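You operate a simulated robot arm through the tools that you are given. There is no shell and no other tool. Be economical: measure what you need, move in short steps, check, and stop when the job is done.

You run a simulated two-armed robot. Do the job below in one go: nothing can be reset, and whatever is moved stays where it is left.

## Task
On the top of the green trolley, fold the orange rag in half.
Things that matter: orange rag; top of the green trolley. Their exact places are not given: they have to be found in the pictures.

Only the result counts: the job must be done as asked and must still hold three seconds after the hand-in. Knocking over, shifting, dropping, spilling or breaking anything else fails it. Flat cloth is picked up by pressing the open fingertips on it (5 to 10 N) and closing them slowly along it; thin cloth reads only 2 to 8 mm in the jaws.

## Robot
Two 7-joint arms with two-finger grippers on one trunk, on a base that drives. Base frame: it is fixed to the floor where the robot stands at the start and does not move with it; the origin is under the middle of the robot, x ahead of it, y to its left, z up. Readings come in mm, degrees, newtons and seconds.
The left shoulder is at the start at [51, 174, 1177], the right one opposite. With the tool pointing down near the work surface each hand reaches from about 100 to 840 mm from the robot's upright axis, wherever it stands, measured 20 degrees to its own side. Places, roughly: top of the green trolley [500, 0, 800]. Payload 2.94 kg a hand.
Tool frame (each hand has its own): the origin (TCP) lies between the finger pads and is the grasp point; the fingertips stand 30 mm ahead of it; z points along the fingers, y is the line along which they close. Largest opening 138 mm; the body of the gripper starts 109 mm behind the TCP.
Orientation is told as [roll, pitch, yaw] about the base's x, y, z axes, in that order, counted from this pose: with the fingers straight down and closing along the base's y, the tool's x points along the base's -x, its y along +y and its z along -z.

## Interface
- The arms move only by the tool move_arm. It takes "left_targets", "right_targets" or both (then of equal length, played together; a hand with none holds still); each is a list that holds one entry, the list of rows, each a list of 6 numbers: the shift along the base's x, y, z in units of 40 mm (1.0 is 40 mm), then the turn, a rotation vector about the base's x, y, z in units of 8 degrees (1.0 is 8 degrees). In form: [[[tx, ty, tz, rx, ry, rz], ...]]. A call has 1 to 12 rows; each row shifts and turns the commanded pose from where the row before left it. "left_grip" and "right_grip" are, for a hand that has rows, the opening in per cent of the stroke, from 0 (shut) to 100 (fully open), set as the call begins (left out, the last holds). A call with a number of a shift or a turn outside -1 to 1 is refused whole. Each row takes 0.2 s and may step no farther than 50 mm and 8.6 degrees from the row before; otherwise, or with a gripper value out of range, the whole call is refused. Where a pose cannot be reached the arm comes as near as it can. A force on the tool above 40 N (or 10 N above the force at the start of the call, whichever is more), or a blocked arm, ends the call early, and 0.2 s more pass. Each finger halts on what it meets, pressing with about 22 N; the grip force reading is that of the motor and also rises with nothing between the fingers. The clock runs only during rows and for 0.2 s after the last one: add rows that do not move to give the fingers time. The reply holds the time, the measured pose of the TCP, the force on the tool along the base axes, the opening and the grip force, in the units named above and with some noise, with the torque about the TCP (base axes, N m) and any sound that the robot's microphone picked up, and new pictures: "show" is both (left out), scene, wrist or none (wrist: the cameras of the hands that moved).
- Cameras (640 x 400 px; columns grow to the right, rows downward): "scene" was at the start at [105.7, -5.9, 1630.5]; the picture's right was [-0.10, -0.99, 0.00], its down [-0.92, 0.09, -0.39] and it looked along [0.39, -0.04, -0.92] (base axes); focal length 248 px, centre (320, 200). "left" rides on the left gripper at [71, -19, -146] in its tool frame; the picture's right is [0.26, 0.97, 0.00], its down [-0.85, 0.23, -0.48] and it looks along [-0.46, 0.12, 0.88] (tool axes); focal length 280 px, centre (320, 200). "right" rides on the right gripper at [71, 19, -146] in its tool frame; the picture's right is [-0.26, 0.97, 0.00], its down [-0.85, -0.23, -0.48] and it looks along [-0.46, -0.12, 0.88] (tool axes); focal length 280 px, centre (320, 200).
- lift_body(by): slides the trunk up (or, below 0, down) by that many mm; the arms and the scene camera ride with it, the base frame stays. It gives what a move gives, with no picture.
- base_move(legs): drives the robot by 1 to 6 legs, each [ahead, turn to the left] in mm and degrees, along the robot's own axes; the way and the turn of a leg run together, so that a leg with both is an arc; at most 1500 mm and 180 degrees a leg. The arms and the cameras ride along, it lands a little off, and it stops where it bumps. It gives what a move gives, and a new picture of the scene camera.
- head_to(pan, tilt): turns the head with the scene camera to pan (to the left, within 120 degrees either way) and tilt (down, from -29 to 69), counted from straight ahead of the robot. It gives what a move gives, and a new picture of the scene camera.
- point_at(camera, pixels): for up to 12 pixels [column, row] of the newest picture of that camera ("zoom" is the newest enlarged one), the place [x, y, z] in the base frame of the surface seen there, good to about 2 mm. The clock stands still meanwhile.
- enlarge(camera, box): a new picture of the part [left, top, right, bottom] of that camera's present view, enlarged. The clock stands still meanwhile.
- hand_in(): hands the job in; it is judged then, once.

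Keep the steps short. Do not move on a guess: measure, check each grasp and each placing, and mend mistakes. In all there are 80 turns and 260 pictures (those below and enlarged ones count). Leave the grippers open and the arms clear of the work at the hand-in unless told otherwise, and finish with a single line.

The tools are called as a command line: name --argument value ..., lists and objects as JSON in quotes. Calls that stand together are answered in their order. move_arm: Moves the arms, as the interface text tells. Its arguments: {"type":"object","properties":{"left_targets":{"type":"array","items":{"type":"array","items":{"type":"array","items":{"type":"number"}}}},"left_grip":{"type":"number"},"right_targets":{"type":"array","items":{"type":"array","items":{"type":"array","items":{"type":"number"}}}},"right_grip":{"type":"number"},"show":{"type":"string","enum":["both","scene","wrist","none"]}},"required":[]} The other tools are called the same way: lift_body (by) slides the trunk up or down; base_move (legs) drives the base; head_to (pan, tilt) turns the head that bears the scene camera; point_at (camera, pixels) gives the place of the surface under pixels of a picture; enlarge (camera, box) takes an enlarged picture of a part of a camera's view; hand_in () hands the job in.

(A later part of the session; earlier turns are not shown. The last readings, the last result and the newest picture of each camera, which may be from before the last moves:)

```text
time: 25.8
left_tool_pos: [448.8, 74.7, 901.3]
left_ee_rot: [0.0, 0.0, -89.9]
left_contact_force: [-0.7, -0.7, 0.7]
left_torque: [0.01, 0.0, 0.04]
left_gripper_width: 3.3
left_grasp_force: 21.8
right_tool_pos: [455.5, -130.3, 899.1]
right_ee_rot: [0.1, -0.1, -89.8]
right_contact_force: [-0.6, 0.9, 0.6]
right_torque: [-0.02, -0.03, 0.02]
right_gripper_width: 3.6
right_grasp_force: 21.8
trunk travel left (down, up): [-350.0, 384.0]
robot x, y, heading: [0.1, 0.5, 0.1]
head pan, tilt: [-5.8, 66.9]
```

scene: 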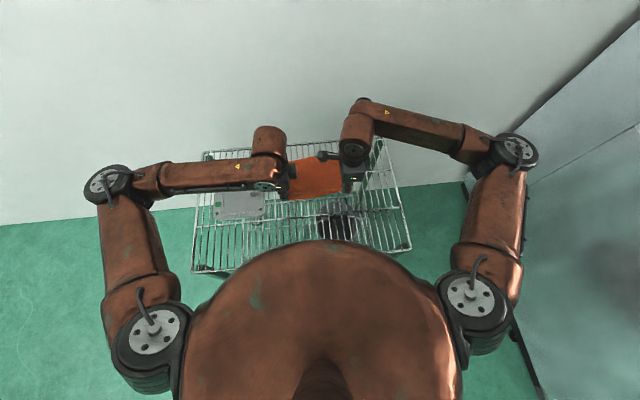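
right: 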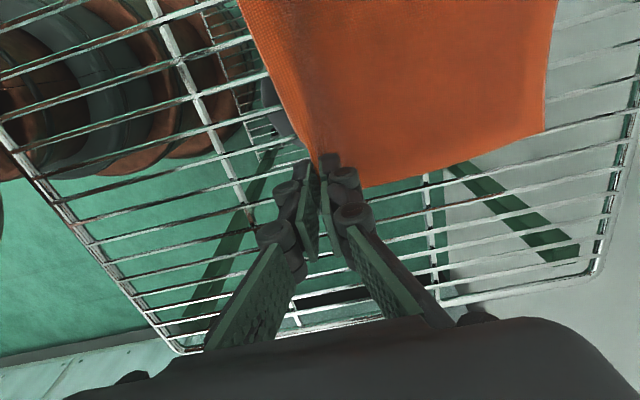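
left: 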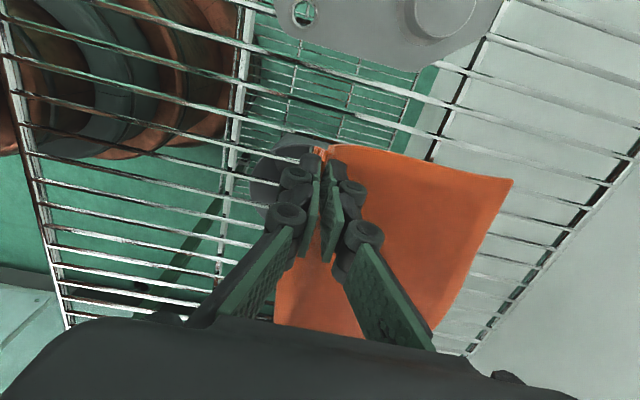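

Both hold cloth, with jaws at 3.3 and 3.7 mm. I'll lift along an arc about the middle line and check that the edge comes along.

move_arm --left_targets '[[[0.1, 0, 0.33, 0, 0, 0], [0.2, 0, 0.33, 0, 0, 0], [0.25, 0, 0.33, 0, 0, 0], [0, 0, 0, 0, 0, 0]]]' --right_targets '[[[0.1, 0, 0.33, 0, 0, 0], [0.2, 0, 0.33, 0, 0, 0], [0.25, 0, 0.33, 0, 0, 0], [0, 0, 0, 0, 0, 0]]]'

enlarge --camera "scene" --box '[250, 130, 390, 220]'

```text
time: 26.8
left_tool_pos: [471.8, 74.8, 942.2]
left_ee_rot: [0.0, 0.0, -90.0]
left_contact_force: [-0.1, -0.4, 0.1]
left_torque: [-0.04, 0.0, -0.01]
left_gripper_width: 3.2
left_grasp_force: 21.6
right_tool_pos: [478.8, -129.3, 941.7]
right_ee_rot: [0.1, -0.1, -89.8]
right_contact_force: [0.0, 1.1, -0.6]
right_torque: [0.01, -0.01, -0.03]
right_gripper_width: 3.4
right_grasp_force: 22.1
trunk travel left (down, up): [-350.0, 384.0]
robot x, y, heading: [2.0, -1.9, -0.1]
head pan, tilt: [-5.8, 66.9]
```

scene: 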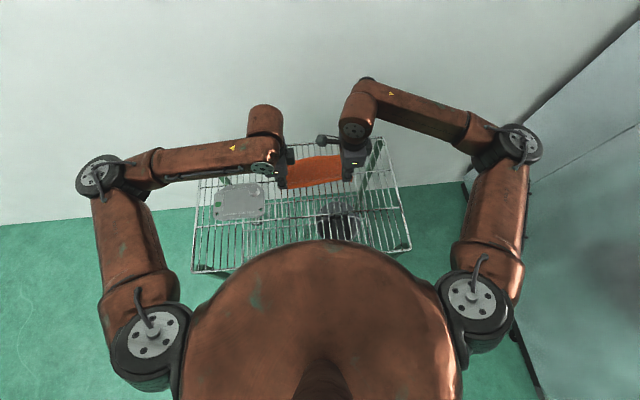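
right: 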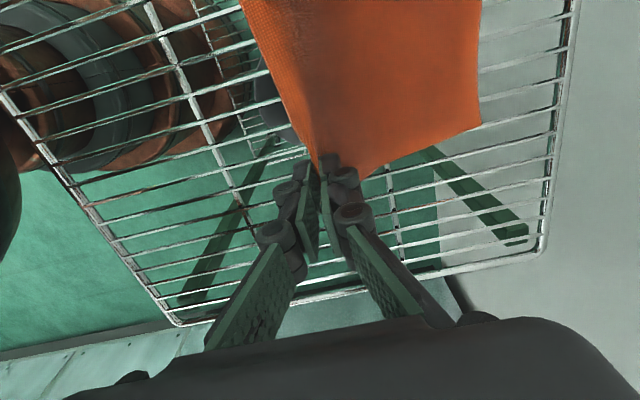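
left: 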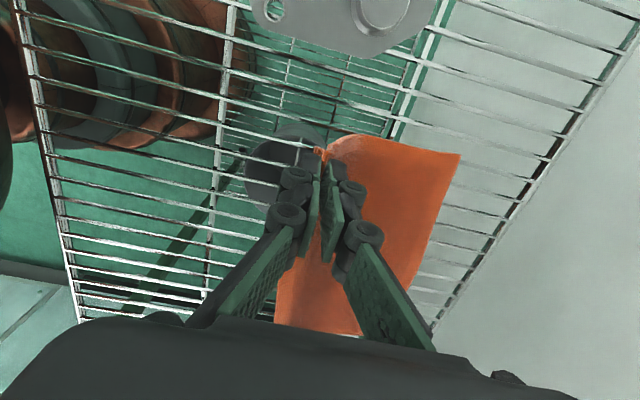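

```text
4.44 times, centred on (320, 175) of scene
```

zoom: 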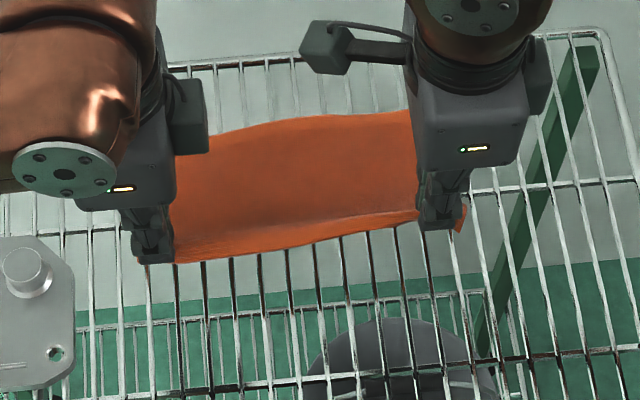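

The whole near edge is up. I'll check where the far edge is and carry on over the top.

point_at --camera "left" --pixels '[[459, 155], [445, 205]]'

point_at --camera "right" --pixels '[[478, 121], [479, 60]]'

move_arm --left_targets '[[[0.35, 0, 0.2, 0, 0, 0], [0.4, 0, 0.15, 0, 0, 0], [0.4, 0, 0.05, 0, 0, 0], [0.4, 0, 0, 0, 0, 0], [0, 0, 0, 0, 0, 0]]]' --right_targets '[[[0.35, 0, 0.2, 0, 0, 0], [0.4, 0, 0.15, 0, 0, 0], [0.4, 0, 0.05, 0, 0, 0], [0.4, 0, 0, 0, 0, 0], [0, 0, 0, 0, 0, 0]]]'

```text
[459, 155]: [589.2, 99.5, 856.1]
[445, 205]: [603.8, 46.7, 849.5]
```

```text
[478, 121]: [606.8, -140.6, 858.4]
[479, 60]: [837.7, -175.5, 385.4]
```

```text
time: 28.0
left_tool_pos: [531.9, 74.3, 956.0]
left_ee_rot: [0.0, 0.0, -90.0]
left_contact_force: [-0.3, 0.5, -0.2]
left_torque: [0.02, -0.01, -0.02]
left_gripper_width: 3.4
left_grasp_force: 22.4
right_tool_pos: [539.5, -127.7, 956.8]
right_ee_rot: [0.4, -0.1, -89.8]
right_contact_force: [-0.3, 0.0, 0.1]
right_torque: [-0.02, -0.03, 0.04]
right_gripper_width: 3.4
right_grasp_force: 22.6
trunk travel left (down, up): [-350.0, 384.0]
robot x, y, heading: [-2.4, -1.2, -0.1]
head pan, tilt: [-5.8, 66.9]
```

scene: 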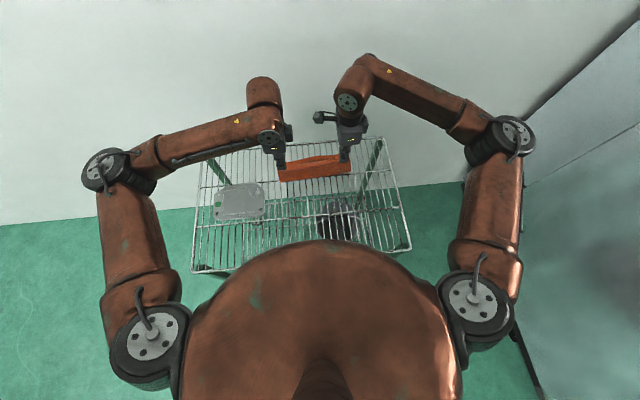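
right: 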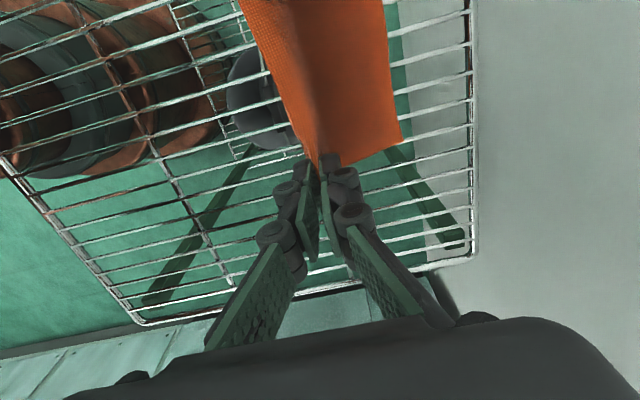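
left: 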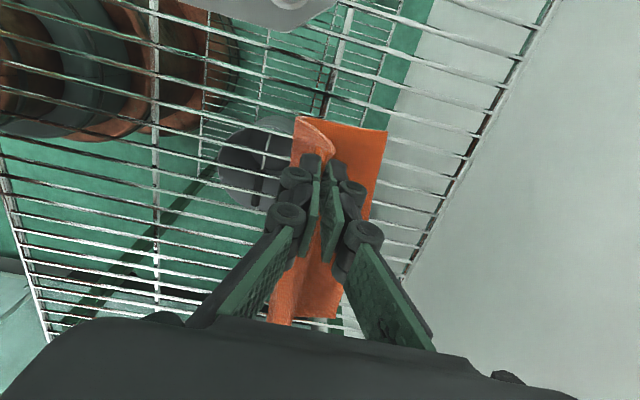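

point_at --camera "left" --pixels '[[386, 133], [372, 200]]'

point_at --camera "right" --pixels '[[400, 136], [386, 30]]'

enlarge --camera "scene" --box '[250, 130, 390, 220]'

```text
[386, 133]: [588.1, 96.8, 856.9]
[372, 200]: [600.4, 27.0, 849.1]
```

```text
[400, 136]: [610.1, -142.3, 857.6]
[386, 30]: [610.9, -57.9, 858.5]
```

```text
4.44 times, centred on (320, 175) of scene
```

zoom: 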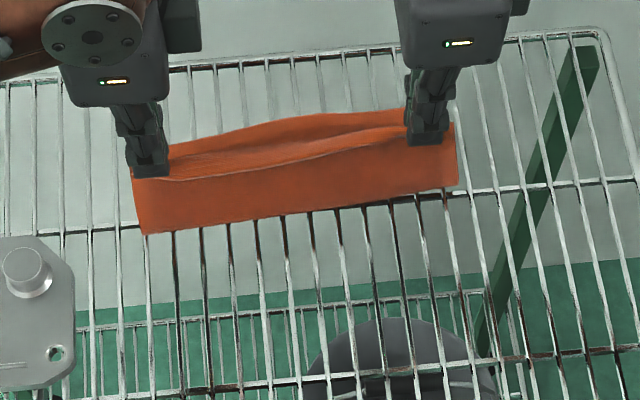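

The far corners rest steady at (588, 97) on the left and (610, −142) on the right. I'll carry the pinch over and down, aiming about 8 mm inside the far edge: left to (582, 81), right to (601, −120).

move_arm --left_targets '[[[0.35, 0.03, -0.1, 0, 0, 0], [0.35, 0.03, -0.25, 0, 0, 0], [0.3, 0.03, -0.4, 0, 0, 0], [0.2, 0.03, -0.4, 0, 0, 0], [0.05, 0.03, -0.4, 0, 0, 0], [0, 0, 0, 0, 0, 0]]]' --right_targets '[[[0.4, 0.04, -0.1, 0, 0, 0], [0.4, 0.04, -0.25, 0, 0, 0], [0.35, 0.04, -0.4, 0, 0, 0], [0.25, 0.04, -0.4, 0, 0, 0], [0.12, 0.04, -0.4, 0, 0, 0], [0, 0, 0, 0, 0, 0]]]'

enlarge --camera "scene" --box '[250, 130, 390, 220]'

```text
time: 29.4
left_tool_pos: [582.4, 80.2, 894.7]
left_ee_rot: [0.1, -0.1, -90.0]
left_contact_force: [-0.7, 0.0, 1.0]
left_torque: [0.0, -0.03, 0.02]
left_gripper_width: 3.2
left_grasp_force: 21.8
right_tool_pos: [600.6, -120.4, 895.0]
right_ee_rot: [0.2, -0.1, -89.8]
right_contact_force: [-0.2, 0.0, 0.3]
right_torque: [-0.03, -0.02, -0.01]
right_gripper_width: 3.5
right_grasp_force: 22.3
trunk travel left (down, up): [-350.0, 384.0]
robot x, y, heading: [-0.4, 0.0, 0.1]
head pan, tilt: [-5.8, 66.9]
```

scene: 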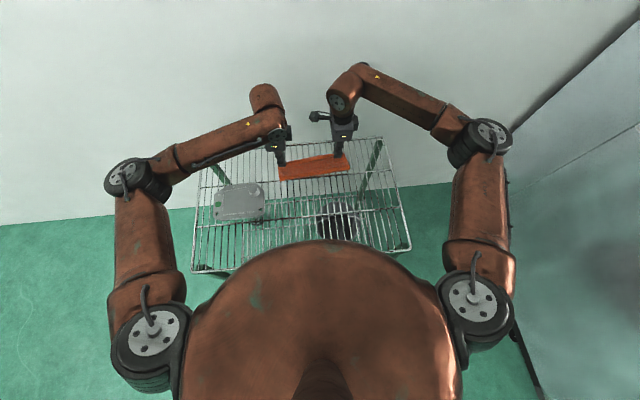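
right: 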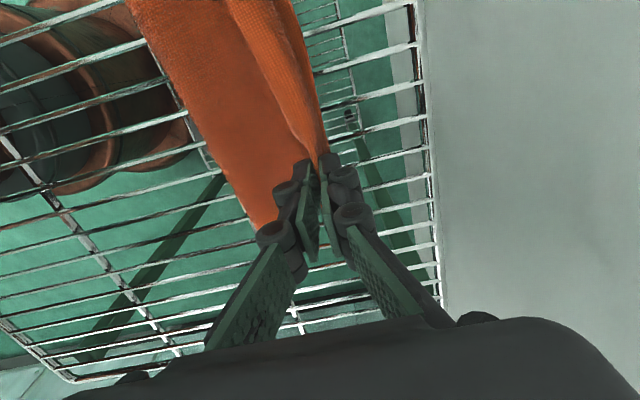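
left: 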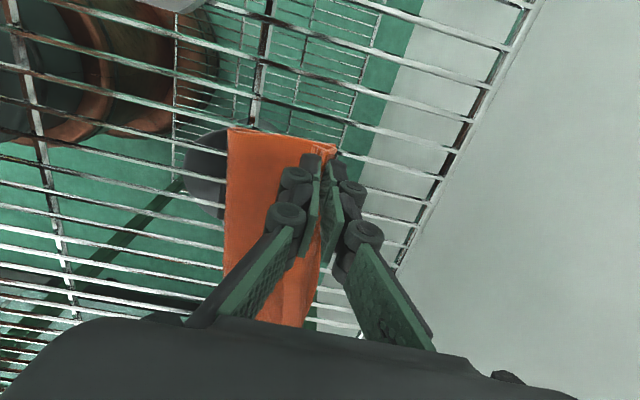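

```text
4.44 times, centred on (320, 175) of scene
```

zoom: 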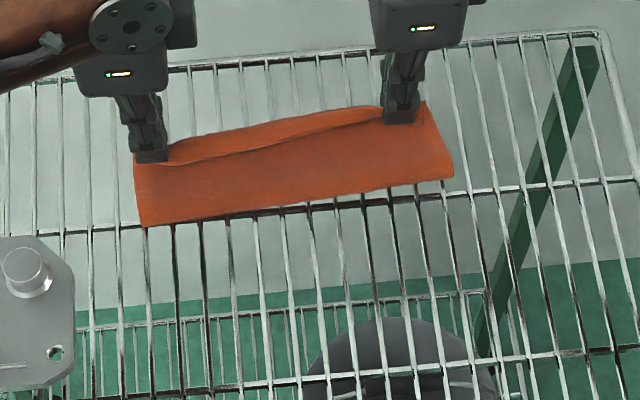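

point_at --camera "zoom" --pixels '[[285, 120], [345, 108], [290, 135], [422, 104], [450, 175], [145, 225], [300, 203], [137, 158], [425, 130], [200, 140]]'

```text
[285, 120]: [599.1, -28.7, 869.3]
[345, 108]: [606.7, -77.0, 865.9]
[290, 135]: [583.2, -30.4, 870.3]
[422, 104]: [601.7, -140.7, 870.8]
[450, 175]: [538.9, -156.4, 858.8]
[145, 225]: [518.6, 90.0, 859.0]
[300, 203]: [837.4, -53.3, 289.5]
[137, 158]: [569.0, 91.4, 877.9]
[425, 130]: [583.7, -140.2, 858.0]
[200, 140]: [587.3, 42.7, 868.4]
```

enlarge --camera "right" --box '[120, 0, 440, 200]'

enlarge --camera "left" --box '[200, 110, 420, 330]'

```text
2.00 times, centred on (280, 100) of right
```

zoom: 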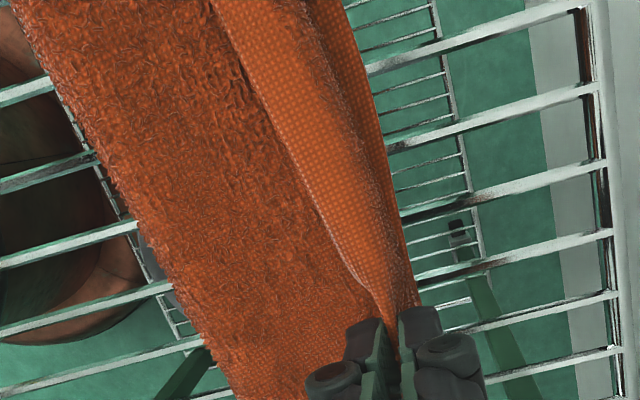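

```text
1.82 times, centred on (310, 220) of left
```

zoom: 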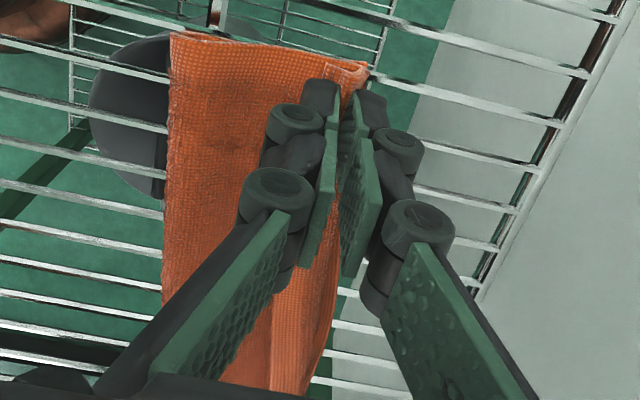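

The rag is folded over, but the hem of the top layer is turned back as a narrow strip on top. I'll lower gently, release and see how it settles; the strip can be flipped out afterwards.

move_arm --left_targets '[[[0.05, 0.02, -0.1, 0, 0, 0], [0.05, 0, -0.08, 0, 0, 0], [0, 0, 0, 0, 0, 0]]]' --right_targets '[[[0.05, -0.04, -0.1, 0, 0, 0], [0.05, 0, -0.08, 0, 0, 0], [0, 0, 0, 0, 0, 0]]]' --show "none"

move_arm --left_targets '[[[0, 0, 0, 0, 0, 0], [0, 0, 0, 0, 0, 0], [0, 0, 0.2, 0, 0, 0], [0, 0, 0.5, 0, 0, 0], [0, 0, 0.5, 0, 0, 0], [0, 0, 0.5, 0, 0, 0]]]' --right_targets '[[[0, 0, 0, 0, 0, 0], [0, 0, 0, 0, 0, 0], [0, 0, 0.2, 0, 0, 0], [0, 0, 0.5, 0, 0, 0], [0, 0, 0.5, 0, 0, 0], [0, 0, 0.5, 0, 0, 0]]]' --left_grip 18 --right_grip 18

enlarge --camera "scene" --box '[250, 130, 390, 220]'

```text
time: 30.2
left_tool_pos: [587.3, 81.8, 888.6]
left_ee_rot: [0.1, 0.1, -90.0]
left_contact_force: [-0.7, -1.6, 2.9]
left_torque: [-0.02, -0.01, 0.01]
left_gripper_width: 3.2
left_grasp_force: 21.8
right_tool_pos: [603.4, -121.0, 888.2]
right_ee_rot: [0.2, -0.1, -89.8]
right_contact_force: [-1.0, 2.1, 2.4]
right_torque: [0.03, 0.04, 0.0]
right_gripper_width: 3.7
right_grasp_force: 21.3
trunk travel left (down, up): [-350.0, 384.0]
robot x, y, heading: [-0.2, -0.7, 0.0]
head pan, tilt: [-5.8, 66.9]
```

```text
time: 31.6
left_tool_pos: [586.1, 82.1, 954.2]
left_ee_rot: [-0.1, 0.0, -90.1]
left_contact_force: [0.2, -0.1, 0.0]
left_torque: [0.0, 0.0, 0.0]
left_gripper_width: 24.7
left_grasp_force: 0.0
right_tool_pos: [603.5, -121.9, 955.9]
right_ee_rot: [0.2, -0.1, -89.9]
right_contact_force: [-0.2, -0.6, 0.3]
right_torque: [0.03, 0.0, 0.04]
right_gripper_width: 24.8
right_grasp_force: 0.0
trunk travel left (down, up): [-350.0, 384.0]
robot x, y, heading: [2.1, 0.6, 0.1]
head pan, tilt: [-5.8, 66.9]
```

scene: 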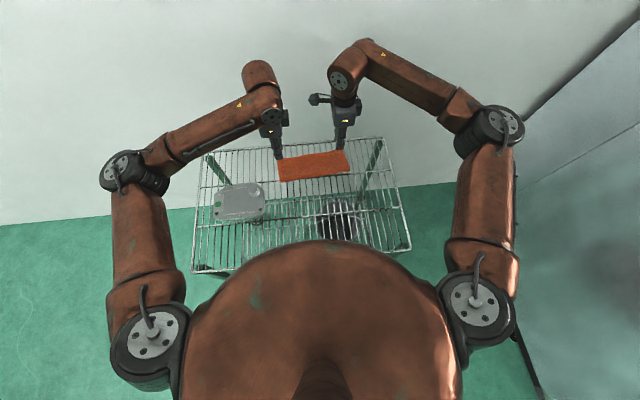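
right: 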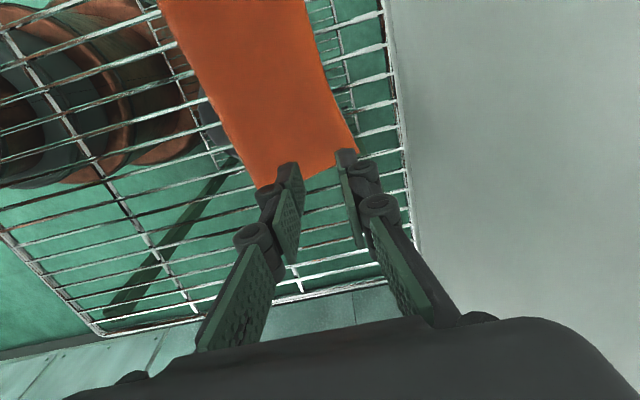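
left: 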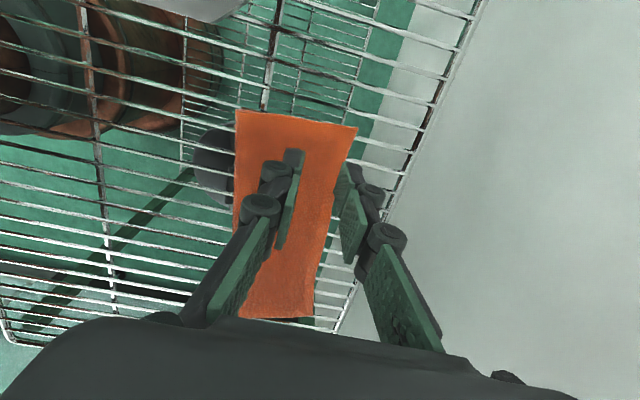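

```text
4.44 times, centred on (320, 175) of scene
```

zoom: 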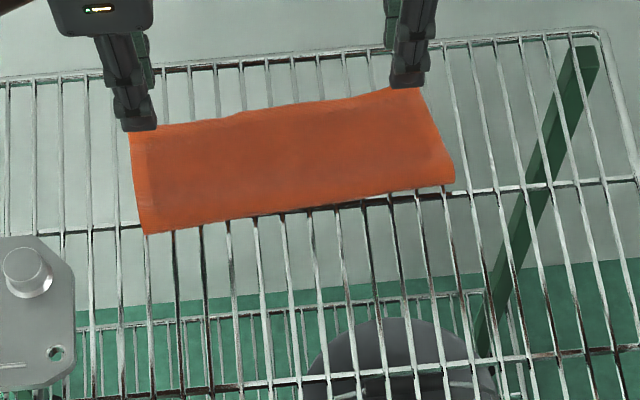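

On release the strip sprang flat, and the rag now looks cleanly folded. I'll raise the hands away and measure the folded outline and how the layers line up.

move_arm --left_targets '[[[0, 0.3, 0.8, 0, 0, 0], [0, 0.6, 0.8, 0, 0, 0], [-0.5, 0.8, 0.3, 0, 0, 0], [-0.5, 0.8, 0, 0, 0, 0]]]' --right_targets '[[[0, -0.3, 0.8, 0, 0, 0], [0, -0.6, 0.8, 0, 0, 0], [-0.5, -0.8, 0.3, 0, 0, 0], [-0.5, -0.8, 0, 0, 0, 0]]]' --left_grip 60 --right_grip 60 --show "both"

enlarge --camera "scene" --box '[265, 135, 365, 195]'

```text
time: 32.6
left_tool_pos: [546.9, 182.7, 1033.0]
left_ee_rot: [0.2, -0.1, -90.1]
left_contact_force: [-0.7, 0.3, 0.8]
left_torque: [-0.01, -0.03, -0.02]
left_gripper_width: 83.0
left_grasp_force: 0.2
right_tool_pos: [563.1, -222.9, 1031.1]
right_ee_rot: [0.2, -0.1, -89.8]
right_contact_force: [0.4, 0.0, 0.2]
right_torque: [0.01, -0.02, 0.0]
right_gripper_width: 83.0
right_grasp_force: 0.1
trunk travel left (down, up): [-350.0, 384.0]
robot x, y, heading: [-1.2, -1.7, -0.2]
head pan, tilt: [-5.8, 66.9]
```

scene: 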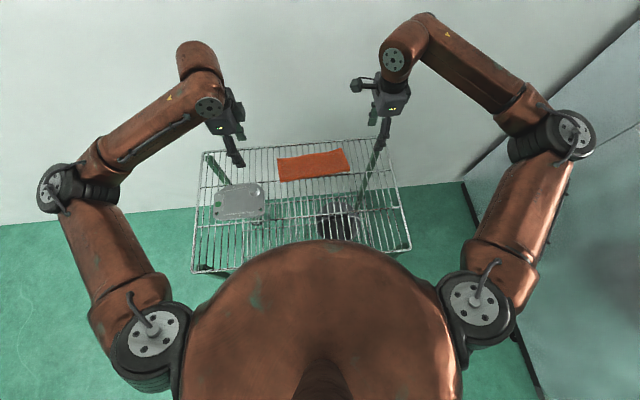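
right: 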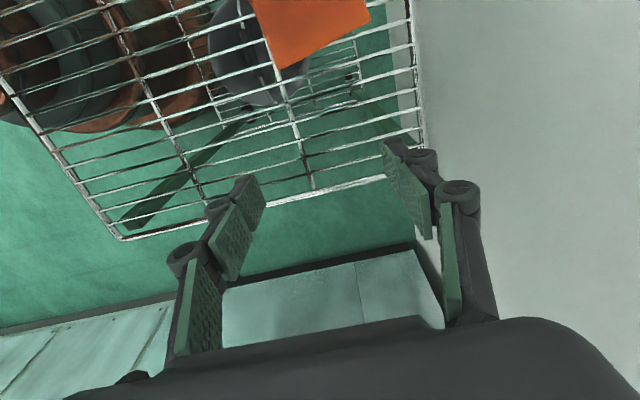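
left: 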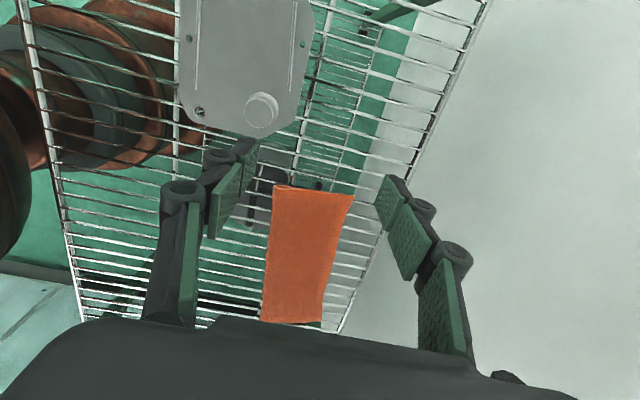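

```text
6.40 times, centred on (315, 165) of scene
```

zoom: 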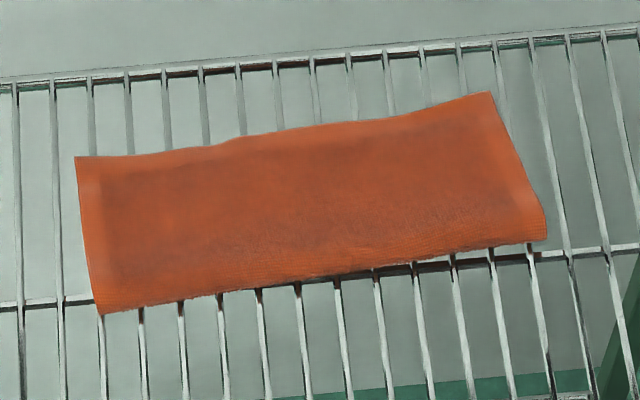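

point_at --camera "zoom" --pixels '[[79, 160], [489, 96], [543, 236], [102, 310], [290, 135], [240, 142], [210, 148], [310, 280], [380, 122], [430, 108]]'

enlarge --camera "left" --box '[240, 170, 380, 340]'

```text
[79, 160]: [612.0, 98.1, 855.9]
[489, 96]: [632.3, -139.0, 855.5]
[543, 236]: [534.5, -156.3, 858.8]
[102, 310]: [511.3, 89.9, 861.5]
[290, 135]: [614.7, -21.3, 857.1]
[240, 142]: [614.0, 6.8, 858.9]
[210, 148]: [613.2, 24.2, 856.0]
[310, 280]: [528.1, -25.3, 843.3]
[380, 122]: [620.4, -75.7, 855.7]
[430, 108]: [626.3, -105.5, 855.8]
```

```text
2.35 times, centred on (310, 255) of left
```

zoom: 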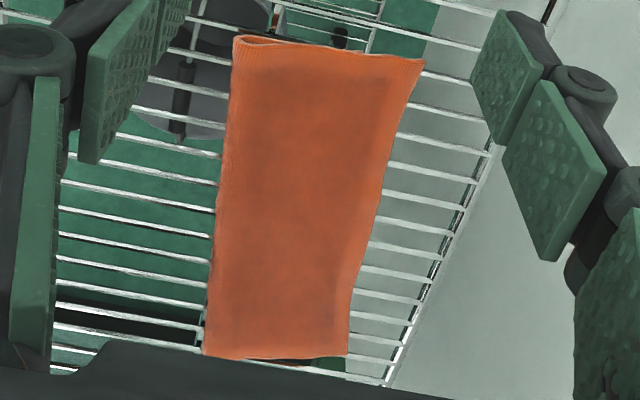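

The folded outline is about 100 mm wide from crease (x 511 left, 534 right) to edge (612, 632). A true half is 88 mm, and the bottom edge was measured at 588 and 610. So the top layer overshoots by about 24 mm. I'll pinch its overhanging edge again, lift it back and re-lay it shorter.

move_arm --left_targets '[[[0.26, -0.515, -0.5, 0, 0, 0], [0.26, -0.515, -0.5, 0, 0, 0], [0.26, -0.515, -0.6, 0, 0, 0], [0.26, -0.515, -0.6, 0, 0, 0], [0.26, -0.515, -0.7, 0, 0, 0], [0, 0, 0, 0, 0, 0]]]' --right_targets '[[[0.27, 0.505, -0.5, 0, 0, 0], [0.27, 0.505, -0.5, 0, 0, 0], [0.27, 0.505, -0.6, 0, 0, 0], [0.27, 0.505, -0.6, 0, 0, 0], [0.27, 0.505, -0.7, 0, 0, 0], [0, 0, 0, 0, 0, 0]]]' --left_grip 14.5 --right_grip 14.5 --show "wrist"

```text
time: 34.0
left_tool_pos: [598.0, 76.0, 914.8]
left_ee_rot: [0.1, 0.0, -90.0]
left_contact_force: [-0.4, 0.3, 0.2]
left_torque: [0.01, -0.02, -0.04]
left_gripper_width: 20.0
left_grasp_force: 0.1
right_tool_pos: [618.7, -121.6, 916.3]
right_ee_rot: [0.3, -0.2, -89.8]
right_contact_force: [-0.1, -0.3, 0.4]
right_torque: [0.04, -0.02, 0.01]
right_gripper_width: 19.9
right_grasp_force: 0.1
trunk travel left (down, up): [-350.0, 384.0]
robot x, y, heading: [2.3, -0.9, 0.3]
head pan, tilt: [-5.8, 66.9]
```

right: 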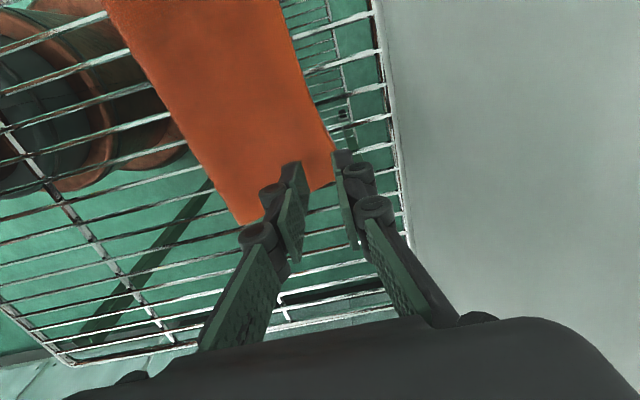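
left: 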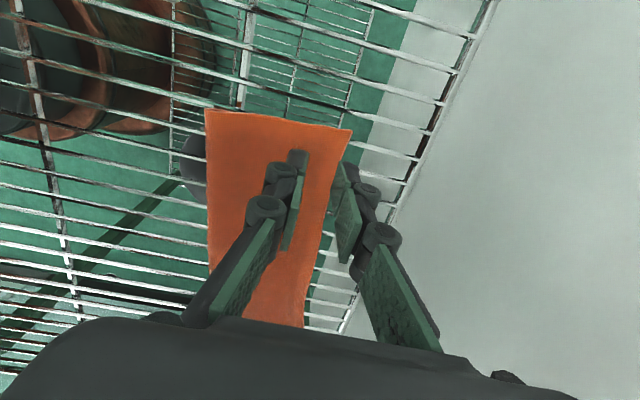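

point_at --camera "left" --pixels '[[349, 132], [344, 155], [323, 230], [318, 250], [206, 112]]'

point_at --camera "right" --pixels '[[331, 150], [331, 181], [318, 110], [240, 222]]'

```text
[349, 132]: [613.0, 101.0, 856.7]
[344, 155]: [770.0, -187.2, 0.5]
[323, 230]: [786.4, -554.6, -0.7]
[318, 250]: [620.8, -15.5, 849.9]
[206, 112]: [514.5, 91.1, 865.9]
```

```text
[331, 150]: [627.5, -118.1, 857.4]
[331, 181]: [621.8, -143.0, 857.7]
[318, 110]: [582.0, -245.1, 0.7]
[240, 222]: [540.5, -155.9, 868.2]
```

move_arm --left_targets '[[[-0.05, 0, -0.25, 0, 0, 0], [0, 0, -0.25, 0, 0, 0], [0, 0, -0.2, 0, 0, 0], [0, 0, -0.07, 0, 0, 0], [0, 0, 0, 0, 0, 0]]]' --right_targets '[[[-0.12, 0, -0.25, 0, 0, 0], [0, 0, -0.25, 0, 0, 0], [0, 0, -0.25, 0, 0, 0], [0, 0, -0.06, 0, 0, 0], [0, 0, 0, 0, 0, 0]]]' --show "wrist"

```text
time: 35.2
left_tool_pos: [597.7, 77.4, 886.0]
left_ee_rot: [0.1, 0.0, -90.0]
left_contact_force: [0.7, -1.2, 2.2]
left_torque: [0.01, 0.04, 0.0]
left_gripper_width: 19.8
left_grasp_force: 0.2
right_tool_pos: [613.0, -122.3, 885.0]
right_ee_rot: [0.2, -0.1, -89.8]
right_contact_force: [-1.0, 0.8, 7.3]
right_torque: [-0.01, 0.13, 0.0]
right_gripper_width: 19.4
right_grasp_force: 0.1
trunk travel left (down, up): [-350.0, 384.0]
robot x, y, heading: [0.6, -2.3, -0.1]
head pan, tilt: [-5.8, 66.9]
```

right: 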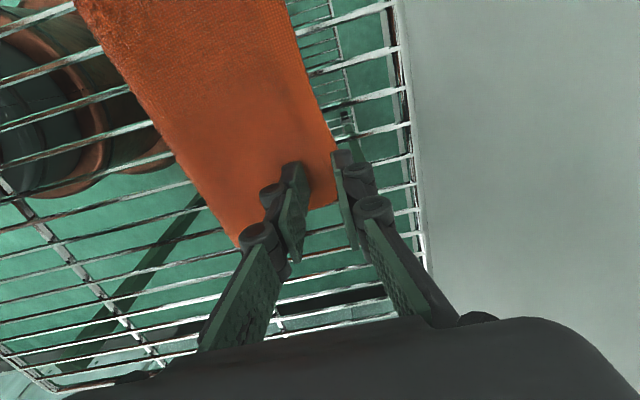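
left: 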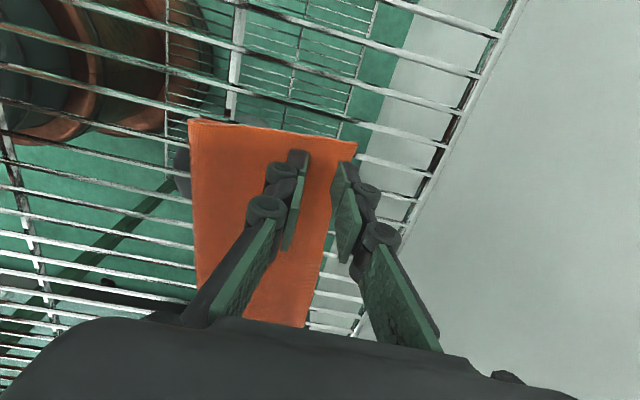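

The contact came 3–4 mm early, and only on the inner fingers, so those rest on the doubled part. This confirms the bottom edge lies there. I'll shift outward so that only the single overhanging strip is between the fingers.

move_arm --left_targets '[[[0, 0, 0.15, 0, 0, 0], [0.2, 0, 0, 0, 0, 0], [0, 0, -0.15, 0, 0, 0], [0, 0, -0.06, 0, 0, 0], [0, 0, 0, 0, 0, 0]]]' --right_targets '[[[0, 0, 0.15, 0, 0, 0], [0.28, 0, 0, 0, 0, 0], [0, 0, -0.15, 0, 0, 0], [0, 0, -0.05, 0, 0, 0], [0, 0, 0, 0, 0, 0]]]' --left_grip 12 --right_grip 12 --show "wrist"

```text
time: 36.4
left_tool_pos: [603.5, 78.6, 883.4]
left_ee_rot: [0.1, 0.0, -90.1]
left_contact_force: [0.9, -0.4, 1.7]
left_torque: [0.0, 0.02, 0.01]
left_gripper_width: 15.9
left_grasp_force: 0.1
right_tool_pos: [624.6, -119.7, 883.3]
right_ee_rot: [0.3, 0.0, -89.9]
right_contact_force: [-2.2, -1.8, 16.1]
right_torque: [-0.05, 0.26, 0.0]
right_gripper_width: 15.9
right_grasp_force: 0.1
trunk travel left (down, up): [-350.0, 384.0]
robot x, y, heading: [0.1, 1.4, -0.0]
head pan, tilt: [-5.8, 66.9]
```

right: 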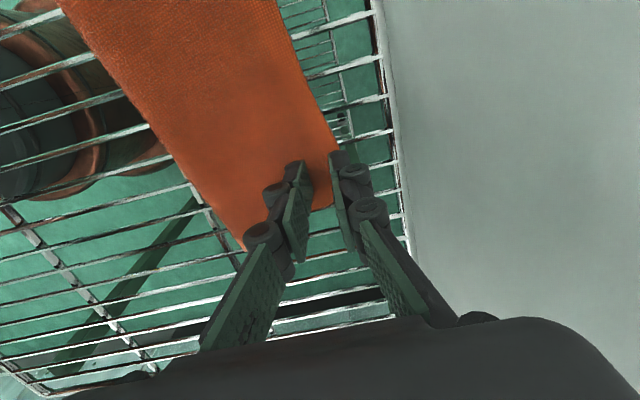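
left: 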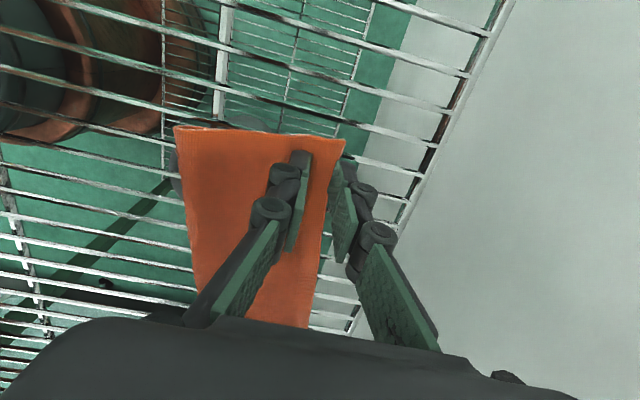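

The edge sits just inside the far pads. I'll ease the right hand up 1 mm and close slowly.

move_arm --left_targets '[[[0, 0, -0.04, 0, 0, 0], [-0.05, 0, 0, 0, 0, 0]]]' --right_targets '[[[0, 0, 0.02, 0, 0, 0], [-0.05, 0, 0, 0, 0, 0]]]' --left_grip 8 --right_grip 8 --show "none"

move_arm --left_targets '[[[-0.05, 0, 0, 0, 0, 0], [0, 0, 0, 0, 0, 0]]]' --right_targets '[[[-0.05, 0, 0, 0, 0, 0], [0, 0, 0, 0, 0, 0]]]' --left_grip 4 --right_grip 4 --show "wrist"

```text
time: 37.0
left_tool_pos: [603.4, 78.5, 882.8]
left_ee_rot: [0.1, 0.0, -90.1]
left_contact_force: [0.7, -2.5, 5.7]
left_torque: [-0.09, 0.04, 0.02]
left_gripper_width: 10.2
left_grasp_force: 0.0
right_tool_pos: [622.3, -119.5, 882.8]
right_ee_rot: [0.3, -0.1, -89.8]
right_contact_force: [1.7, 1.4, 12.4]
right_torque: [0.06, 0.04, -0.01]
right_gripper_width: 11.1
right_grasp_force: 0.0
trunk travel left (down, up): [-350.0, 384.0]
robot x, y, heading: [0.8, -2.5, -0.2]
head pan, tilt: [-5.8, 66.9]
```

```text
time: 37.6
left_tool_pos: [602.1, 80.0, 881.4]
left_ee_rot: [0.1, 0.0, -89.9]
left_contact_force: [1.8, -1.6, 6.9]
left_torque: [-0.1, -0.02, 0.04]
left_gripper_width: 6.0
left_grasp_force: 0.6
right_tool_pos: [619.3, -121.4, 883.1]
right_ee_rot: [0.2, -0.1, -89.8]
right_contact_force: [1.6, 3.3, 11.1]
right_torque: [0.08, 0.02, 0.01]
right_gripper_width: 5.9
right_grasp_force: 0.0
trunk travel left (down, up): [-350.0, 384.0]
robot x, y, heading: [2.0, -2.6, 0.1]
head pan, tilt: [-5.8, 66.9]
```

right: 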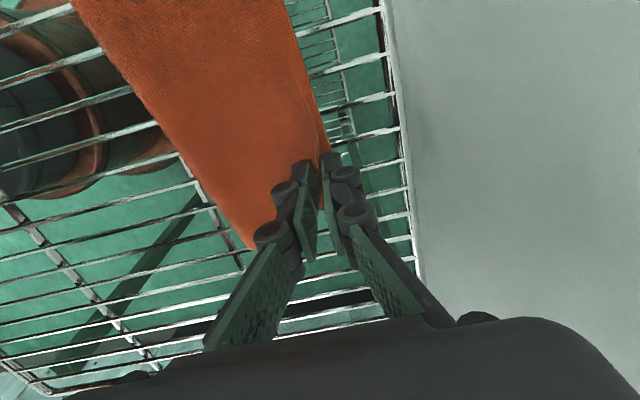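
left: 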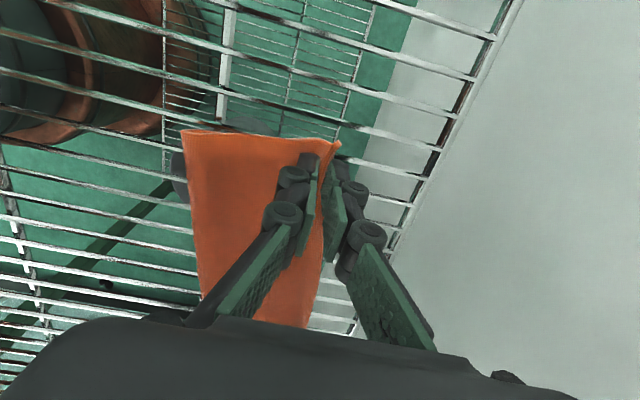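

Cloth is between the pads on both sides. I'll close fully, then lift 20 mm slightly backward and check.

move_arm --left_targets '[[[0, 0, 0, 0, 0, 0], [0, 0, 0, 0, 0, 0], [0, 0, 0, 0, 0, 0]]]' --right_targets '[[[0, 0, 0, 0, 0, 0], [0, 0, 0, 0, 0, 0], [0, 0, 0, 0, 0, 0]]]' --left_grip 0 --right_grip 0 --show "none"

move_arm --left_targets '[[[-0.1, 0, 0.3, 0, 0, 0], [-0.2, 0, 0.4, 0, 0, 0], [0, 0, 0, 0, 0, 0]]]' --right_targets '[[[-0.1, 0, 0.3, 0, 0, 0], [-0.2, 0, 0.4, 0, 0, 0], [0, 0, 0, 0, 0, 0]]]'

enlarge --camera "scene" --box '[250, 120, 390, 210]'

```text
time: 38.4
left_tool_pos: [600.9, 79.7, 881.4]
left_ee_rot: [0.2, 0.0, -90.0]
left_contact_force: [0.4, -1.1, 8.0]
left_torque: [-0.11, 0.0, 0.0]
left_gripper_width: 3.3
left_grasp_force: 21.8
right_tool_pos: [619.7, -120.0, 883.1]
right_ee_rot: [0.2, -0.1, -89.8]
right_contact_force: [0.9, 2.9, 9.7]
right_torque: [0.07, 0.03, 0.03]
right_gripper_width: 3.6
right_grasp_force: 21.8
trunk travel left (down, up): [-350.0, 384.0]
robot x, y, heading: [1.3, -1.9, 0.0]
head pan, tilt: [-5.8, 66.9]
```

```text
time: 39.2
left_tool_pos: [589.7, 80.1, 909.2]
left_ee_rot: [0.0, 0.0, -90.0]
left_contact_force: [0.1, -1.3, 1.0]
left_torque: [-0.07, 0.02, 0.01]
left_gripper_width: 3.5
left_grasp_force: 22.3
right_tool_pos: [609.1, -122.2, 908.6]
right_ee_rot: [0.1, -0.1, -89.8]
right_contact_force: [-0.2, 1.7, -0.9]
right_torque: [0.07, 0.03, -0.01]
right_gripper_width: 3.3
right_grasp_force: 21.6
trunk travel left (down, up): [-350.0, 384.0]
robot x, y, heading: [0.5, -3.4, -0.0]
head pan, tilt: [-5.8, 66.9]
```

scene: 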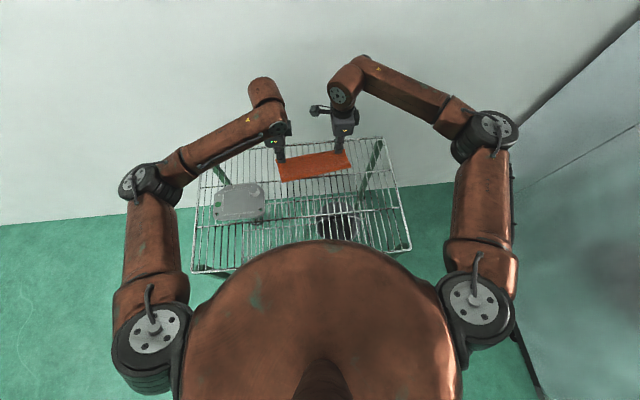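
right: 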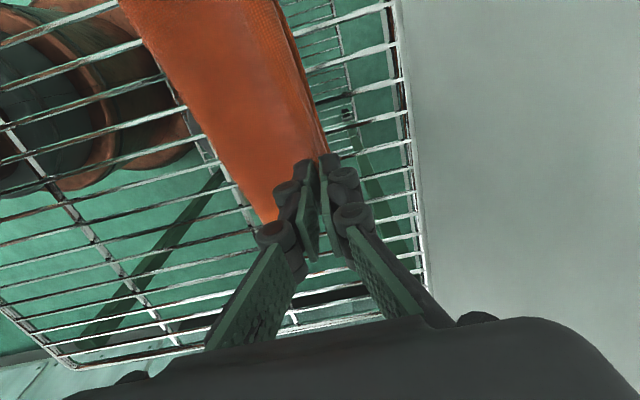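
left: 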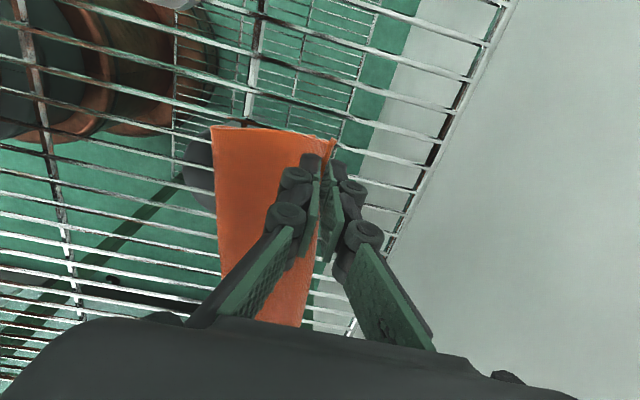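

```text
4.44 times, centred on (320, 165) of scene
```

zoom: 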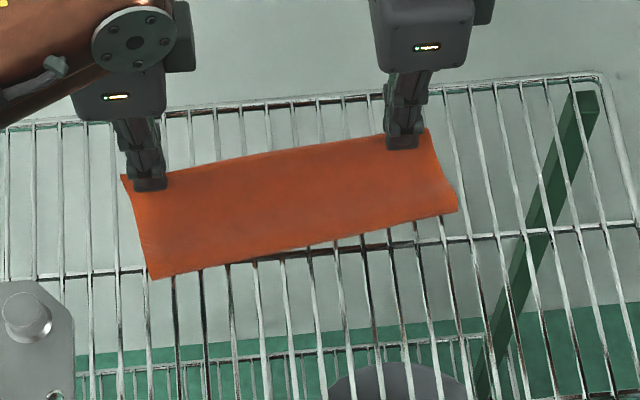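

Both corners came up. I'll carry the edge back over the top to reopen the crease and see the bottom layer.

move_arm --left_targets '[[[-0.2, 0, 0.45, 0, 0, 0], [-0.3, 0, 0.4, 0, 0, 0], [-0.4, 0, 0.3, 0, 0, 0], [-0.5, 0, 0.15, 0, 0, 0], [-0.5, 0, 0.05, 0, 0, 0], [-0.4, 0, 0, 0, 0, 0], [0, 0, 0, 0, 0, 0]]]' --right_targets '[[[-0.2, 0, 0.45, 0, 0, 0], [-0.3, 0, 0.4, 0, 0, 0], [-0.4, 0, 0.3, 0, 0, 0], [-0.5, 0, 0.15, 0, 0, 0], [-0.5, 0, 0.05, 0, 0, 0], [-0.4, 0, 0, 0, 0, 0], [0, 0, 0, 0, 0, 0]]]'

enlarge --camera "scene" --box '[250, 120, 390, 210]'

```text
time: 40.8
left_tool_pos: [496.8, 79.4, 963.2]
left_ee_rot: [-0.1, 0.0, -89.9]
left_contact_force: [0.8, -1.2, 0.2]
left_torque: [0.01, 0.02, 0.02]
left_gripper_width: 3.4
left_grasp_force: 21.7
right_tool_pos: [515.7, -120.3, 962.8]
right_ee_rot: [0.1, -0.1, -89.8]
right_contact_force: [-0.1, 0.2, 0.2]
right_torque: [0.04, 0.05, 0.03]
right_gripper_width: 3.3
right_grasp_force: 21.9
trunk travel left (down, up): [-350.0, 384.0]
robot x, y, heading: [-0.3, -2.3, 0.1]
head pan, tilt: [-5.8, 66.9]
```

scene: 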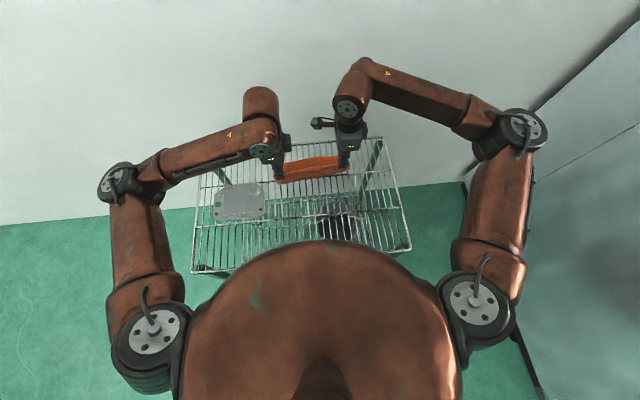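
right: 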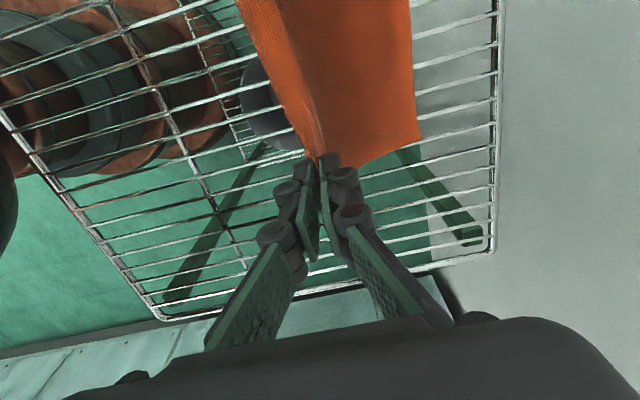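
left: 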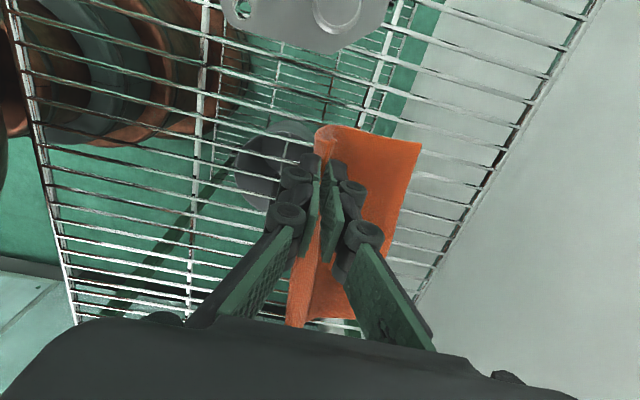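

```text
4.44 times, centred on (320, 165) of scene
```

zoom: 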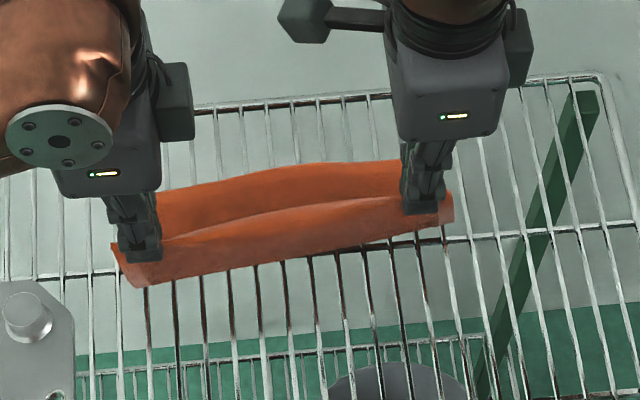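

Only the top layer came up; the bottom layer lies still. I'll measure the bottom edge now.

point_at --camera "left" --pixels '[[420, 144], [404, 185], [388, 240]]'

point_at --camera "right" --pixels '[[419, 134], [415, 95], [409, 40]]'

point_at --camera "zoom" --pixels '[[137, 284], [448, 220], [300, 255], [330, 165], [112, 245], [452, 195]]'

```text
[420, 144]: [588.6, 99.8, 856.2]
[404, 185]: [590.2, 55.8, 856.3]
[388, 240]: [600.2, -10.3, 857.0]
```

```text
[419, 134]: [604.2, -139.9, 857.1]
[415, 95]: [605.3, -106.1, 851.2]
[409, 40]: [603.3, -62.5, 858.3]
```

```text
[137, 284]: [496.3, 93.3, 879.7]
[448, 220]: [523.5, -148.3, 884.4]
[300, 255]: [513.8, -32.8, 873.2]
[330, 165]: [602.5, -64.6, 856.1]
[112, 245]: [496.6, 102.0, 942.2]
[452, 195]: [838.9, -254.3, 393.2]
```

The bottom edge runs from (588, 100) through (601, −30) to (605, −140). I'll re-lay the top edge with the pinch at x 567 on the left and 583 on the right, since the last release extended about 25 mm past the pinch.

move_arm --left_targets '[[[0.4, 0, -0.05, 0, 0, 0], [0.4, 0, -0.15, 0, 0, 0], [0.35, 0, -0.3, 0, 0, 0], [0.3, 0, -0.4, 0, 0, 0], [0.2, 0.03, -0.45, 0, 0, 0], [0.1, 0, -0.4, 0, 0, 0], [0, 0, 0, 0, 0, 0]]]' --right_targets '[[[0.38, 0, -0.05, 0, 0, 0], [0.38, 0, -0.15, 0, 0, 0], [0.33, 0, -0.3, 0, 0, 0], [0.28, 0, -0.4, 0, 0, 0], [0.2, -0.03, -0.45, 0, 0, 0], [0.1, 0, -0.4, 0, 0, 0], [0, 0, 0, 0, 0, 0]]]'

enlarge --camera "scene" --box '[250, 120, 390, 210]'

```text
time: 42.4
left_tool_pos: [567.1, 80.0, 891.9]
left_ee_rot: [0.0, 0.0, -90.1]
left_contact_force: [0.4, -2.7, 0.7]
left_torque: [-0.05, 0.0, 0.0]
left_gripper_width: 3.3
left_grasp_force: 21.9
right_tool_pos: [584.3, -122.8, 894.1]
right_ee_rot: [0.2, -0.1, -89.7]
right_contact_force: [-0.5, 1.5, -0.1]
right_torque: [0.04, 0.08, 0.02]
right_gripper_width: 3.2
right_grasp_force: 21.8
trunk travel left (down, up): [-350.0, 384.0]
robot x, y, heading: [0.8, -2.2, 0.1]
head pan, tilt: [-5.8, 66.9]
```

scene: 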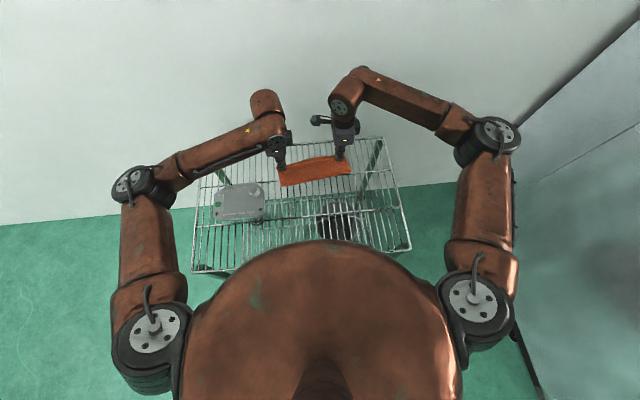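
right: 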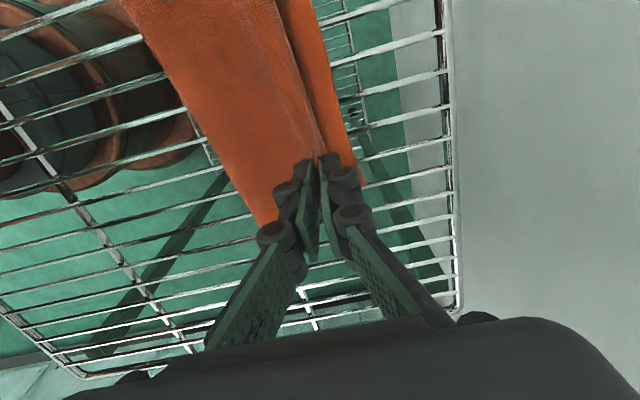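
left: 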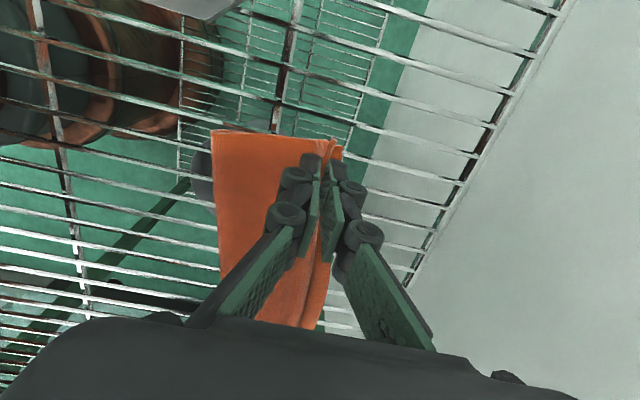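

```text
4.44 times, centred on (320, 165) of scene
```

zoom: 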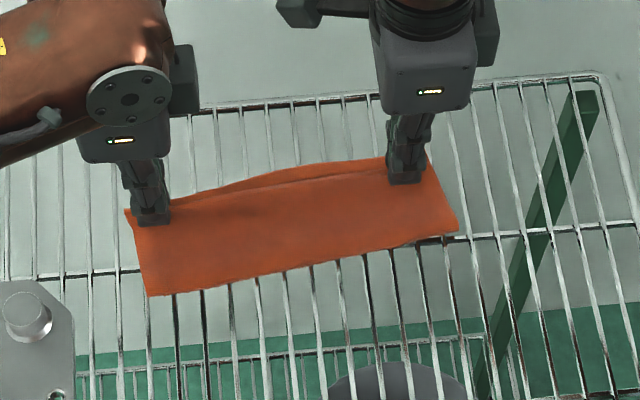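

point_at --camera "zoom" --pixels '[[150, 292], [455, 230], [300, 264], [330, 164], [330, 178], [127, 212], [426, 165]]'

point_at --camera "right" --pixels '[[362, 180], [345, 120], [320, 140]]'

point_at --camera "left" --pixels '[[341, 150], [333, 138], [213, 133], [322, 320]]'

```text
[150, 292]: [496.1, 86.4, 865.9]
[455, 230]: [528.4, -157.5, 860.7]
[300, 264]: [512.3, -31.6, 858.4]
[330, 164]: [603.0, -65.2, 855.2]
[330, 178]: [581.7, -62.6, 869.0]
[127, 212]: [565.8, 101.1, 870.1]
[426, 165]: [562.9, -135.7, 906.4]
```

```text
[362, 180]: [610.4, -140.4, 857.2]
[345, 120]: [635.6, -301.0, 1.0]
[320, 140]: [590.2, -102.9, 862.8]
```

```text
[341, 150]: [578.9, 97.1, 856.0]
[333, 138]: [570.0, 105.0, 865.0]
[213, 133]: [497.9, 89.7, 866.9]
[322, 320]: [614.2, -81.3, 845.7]
```

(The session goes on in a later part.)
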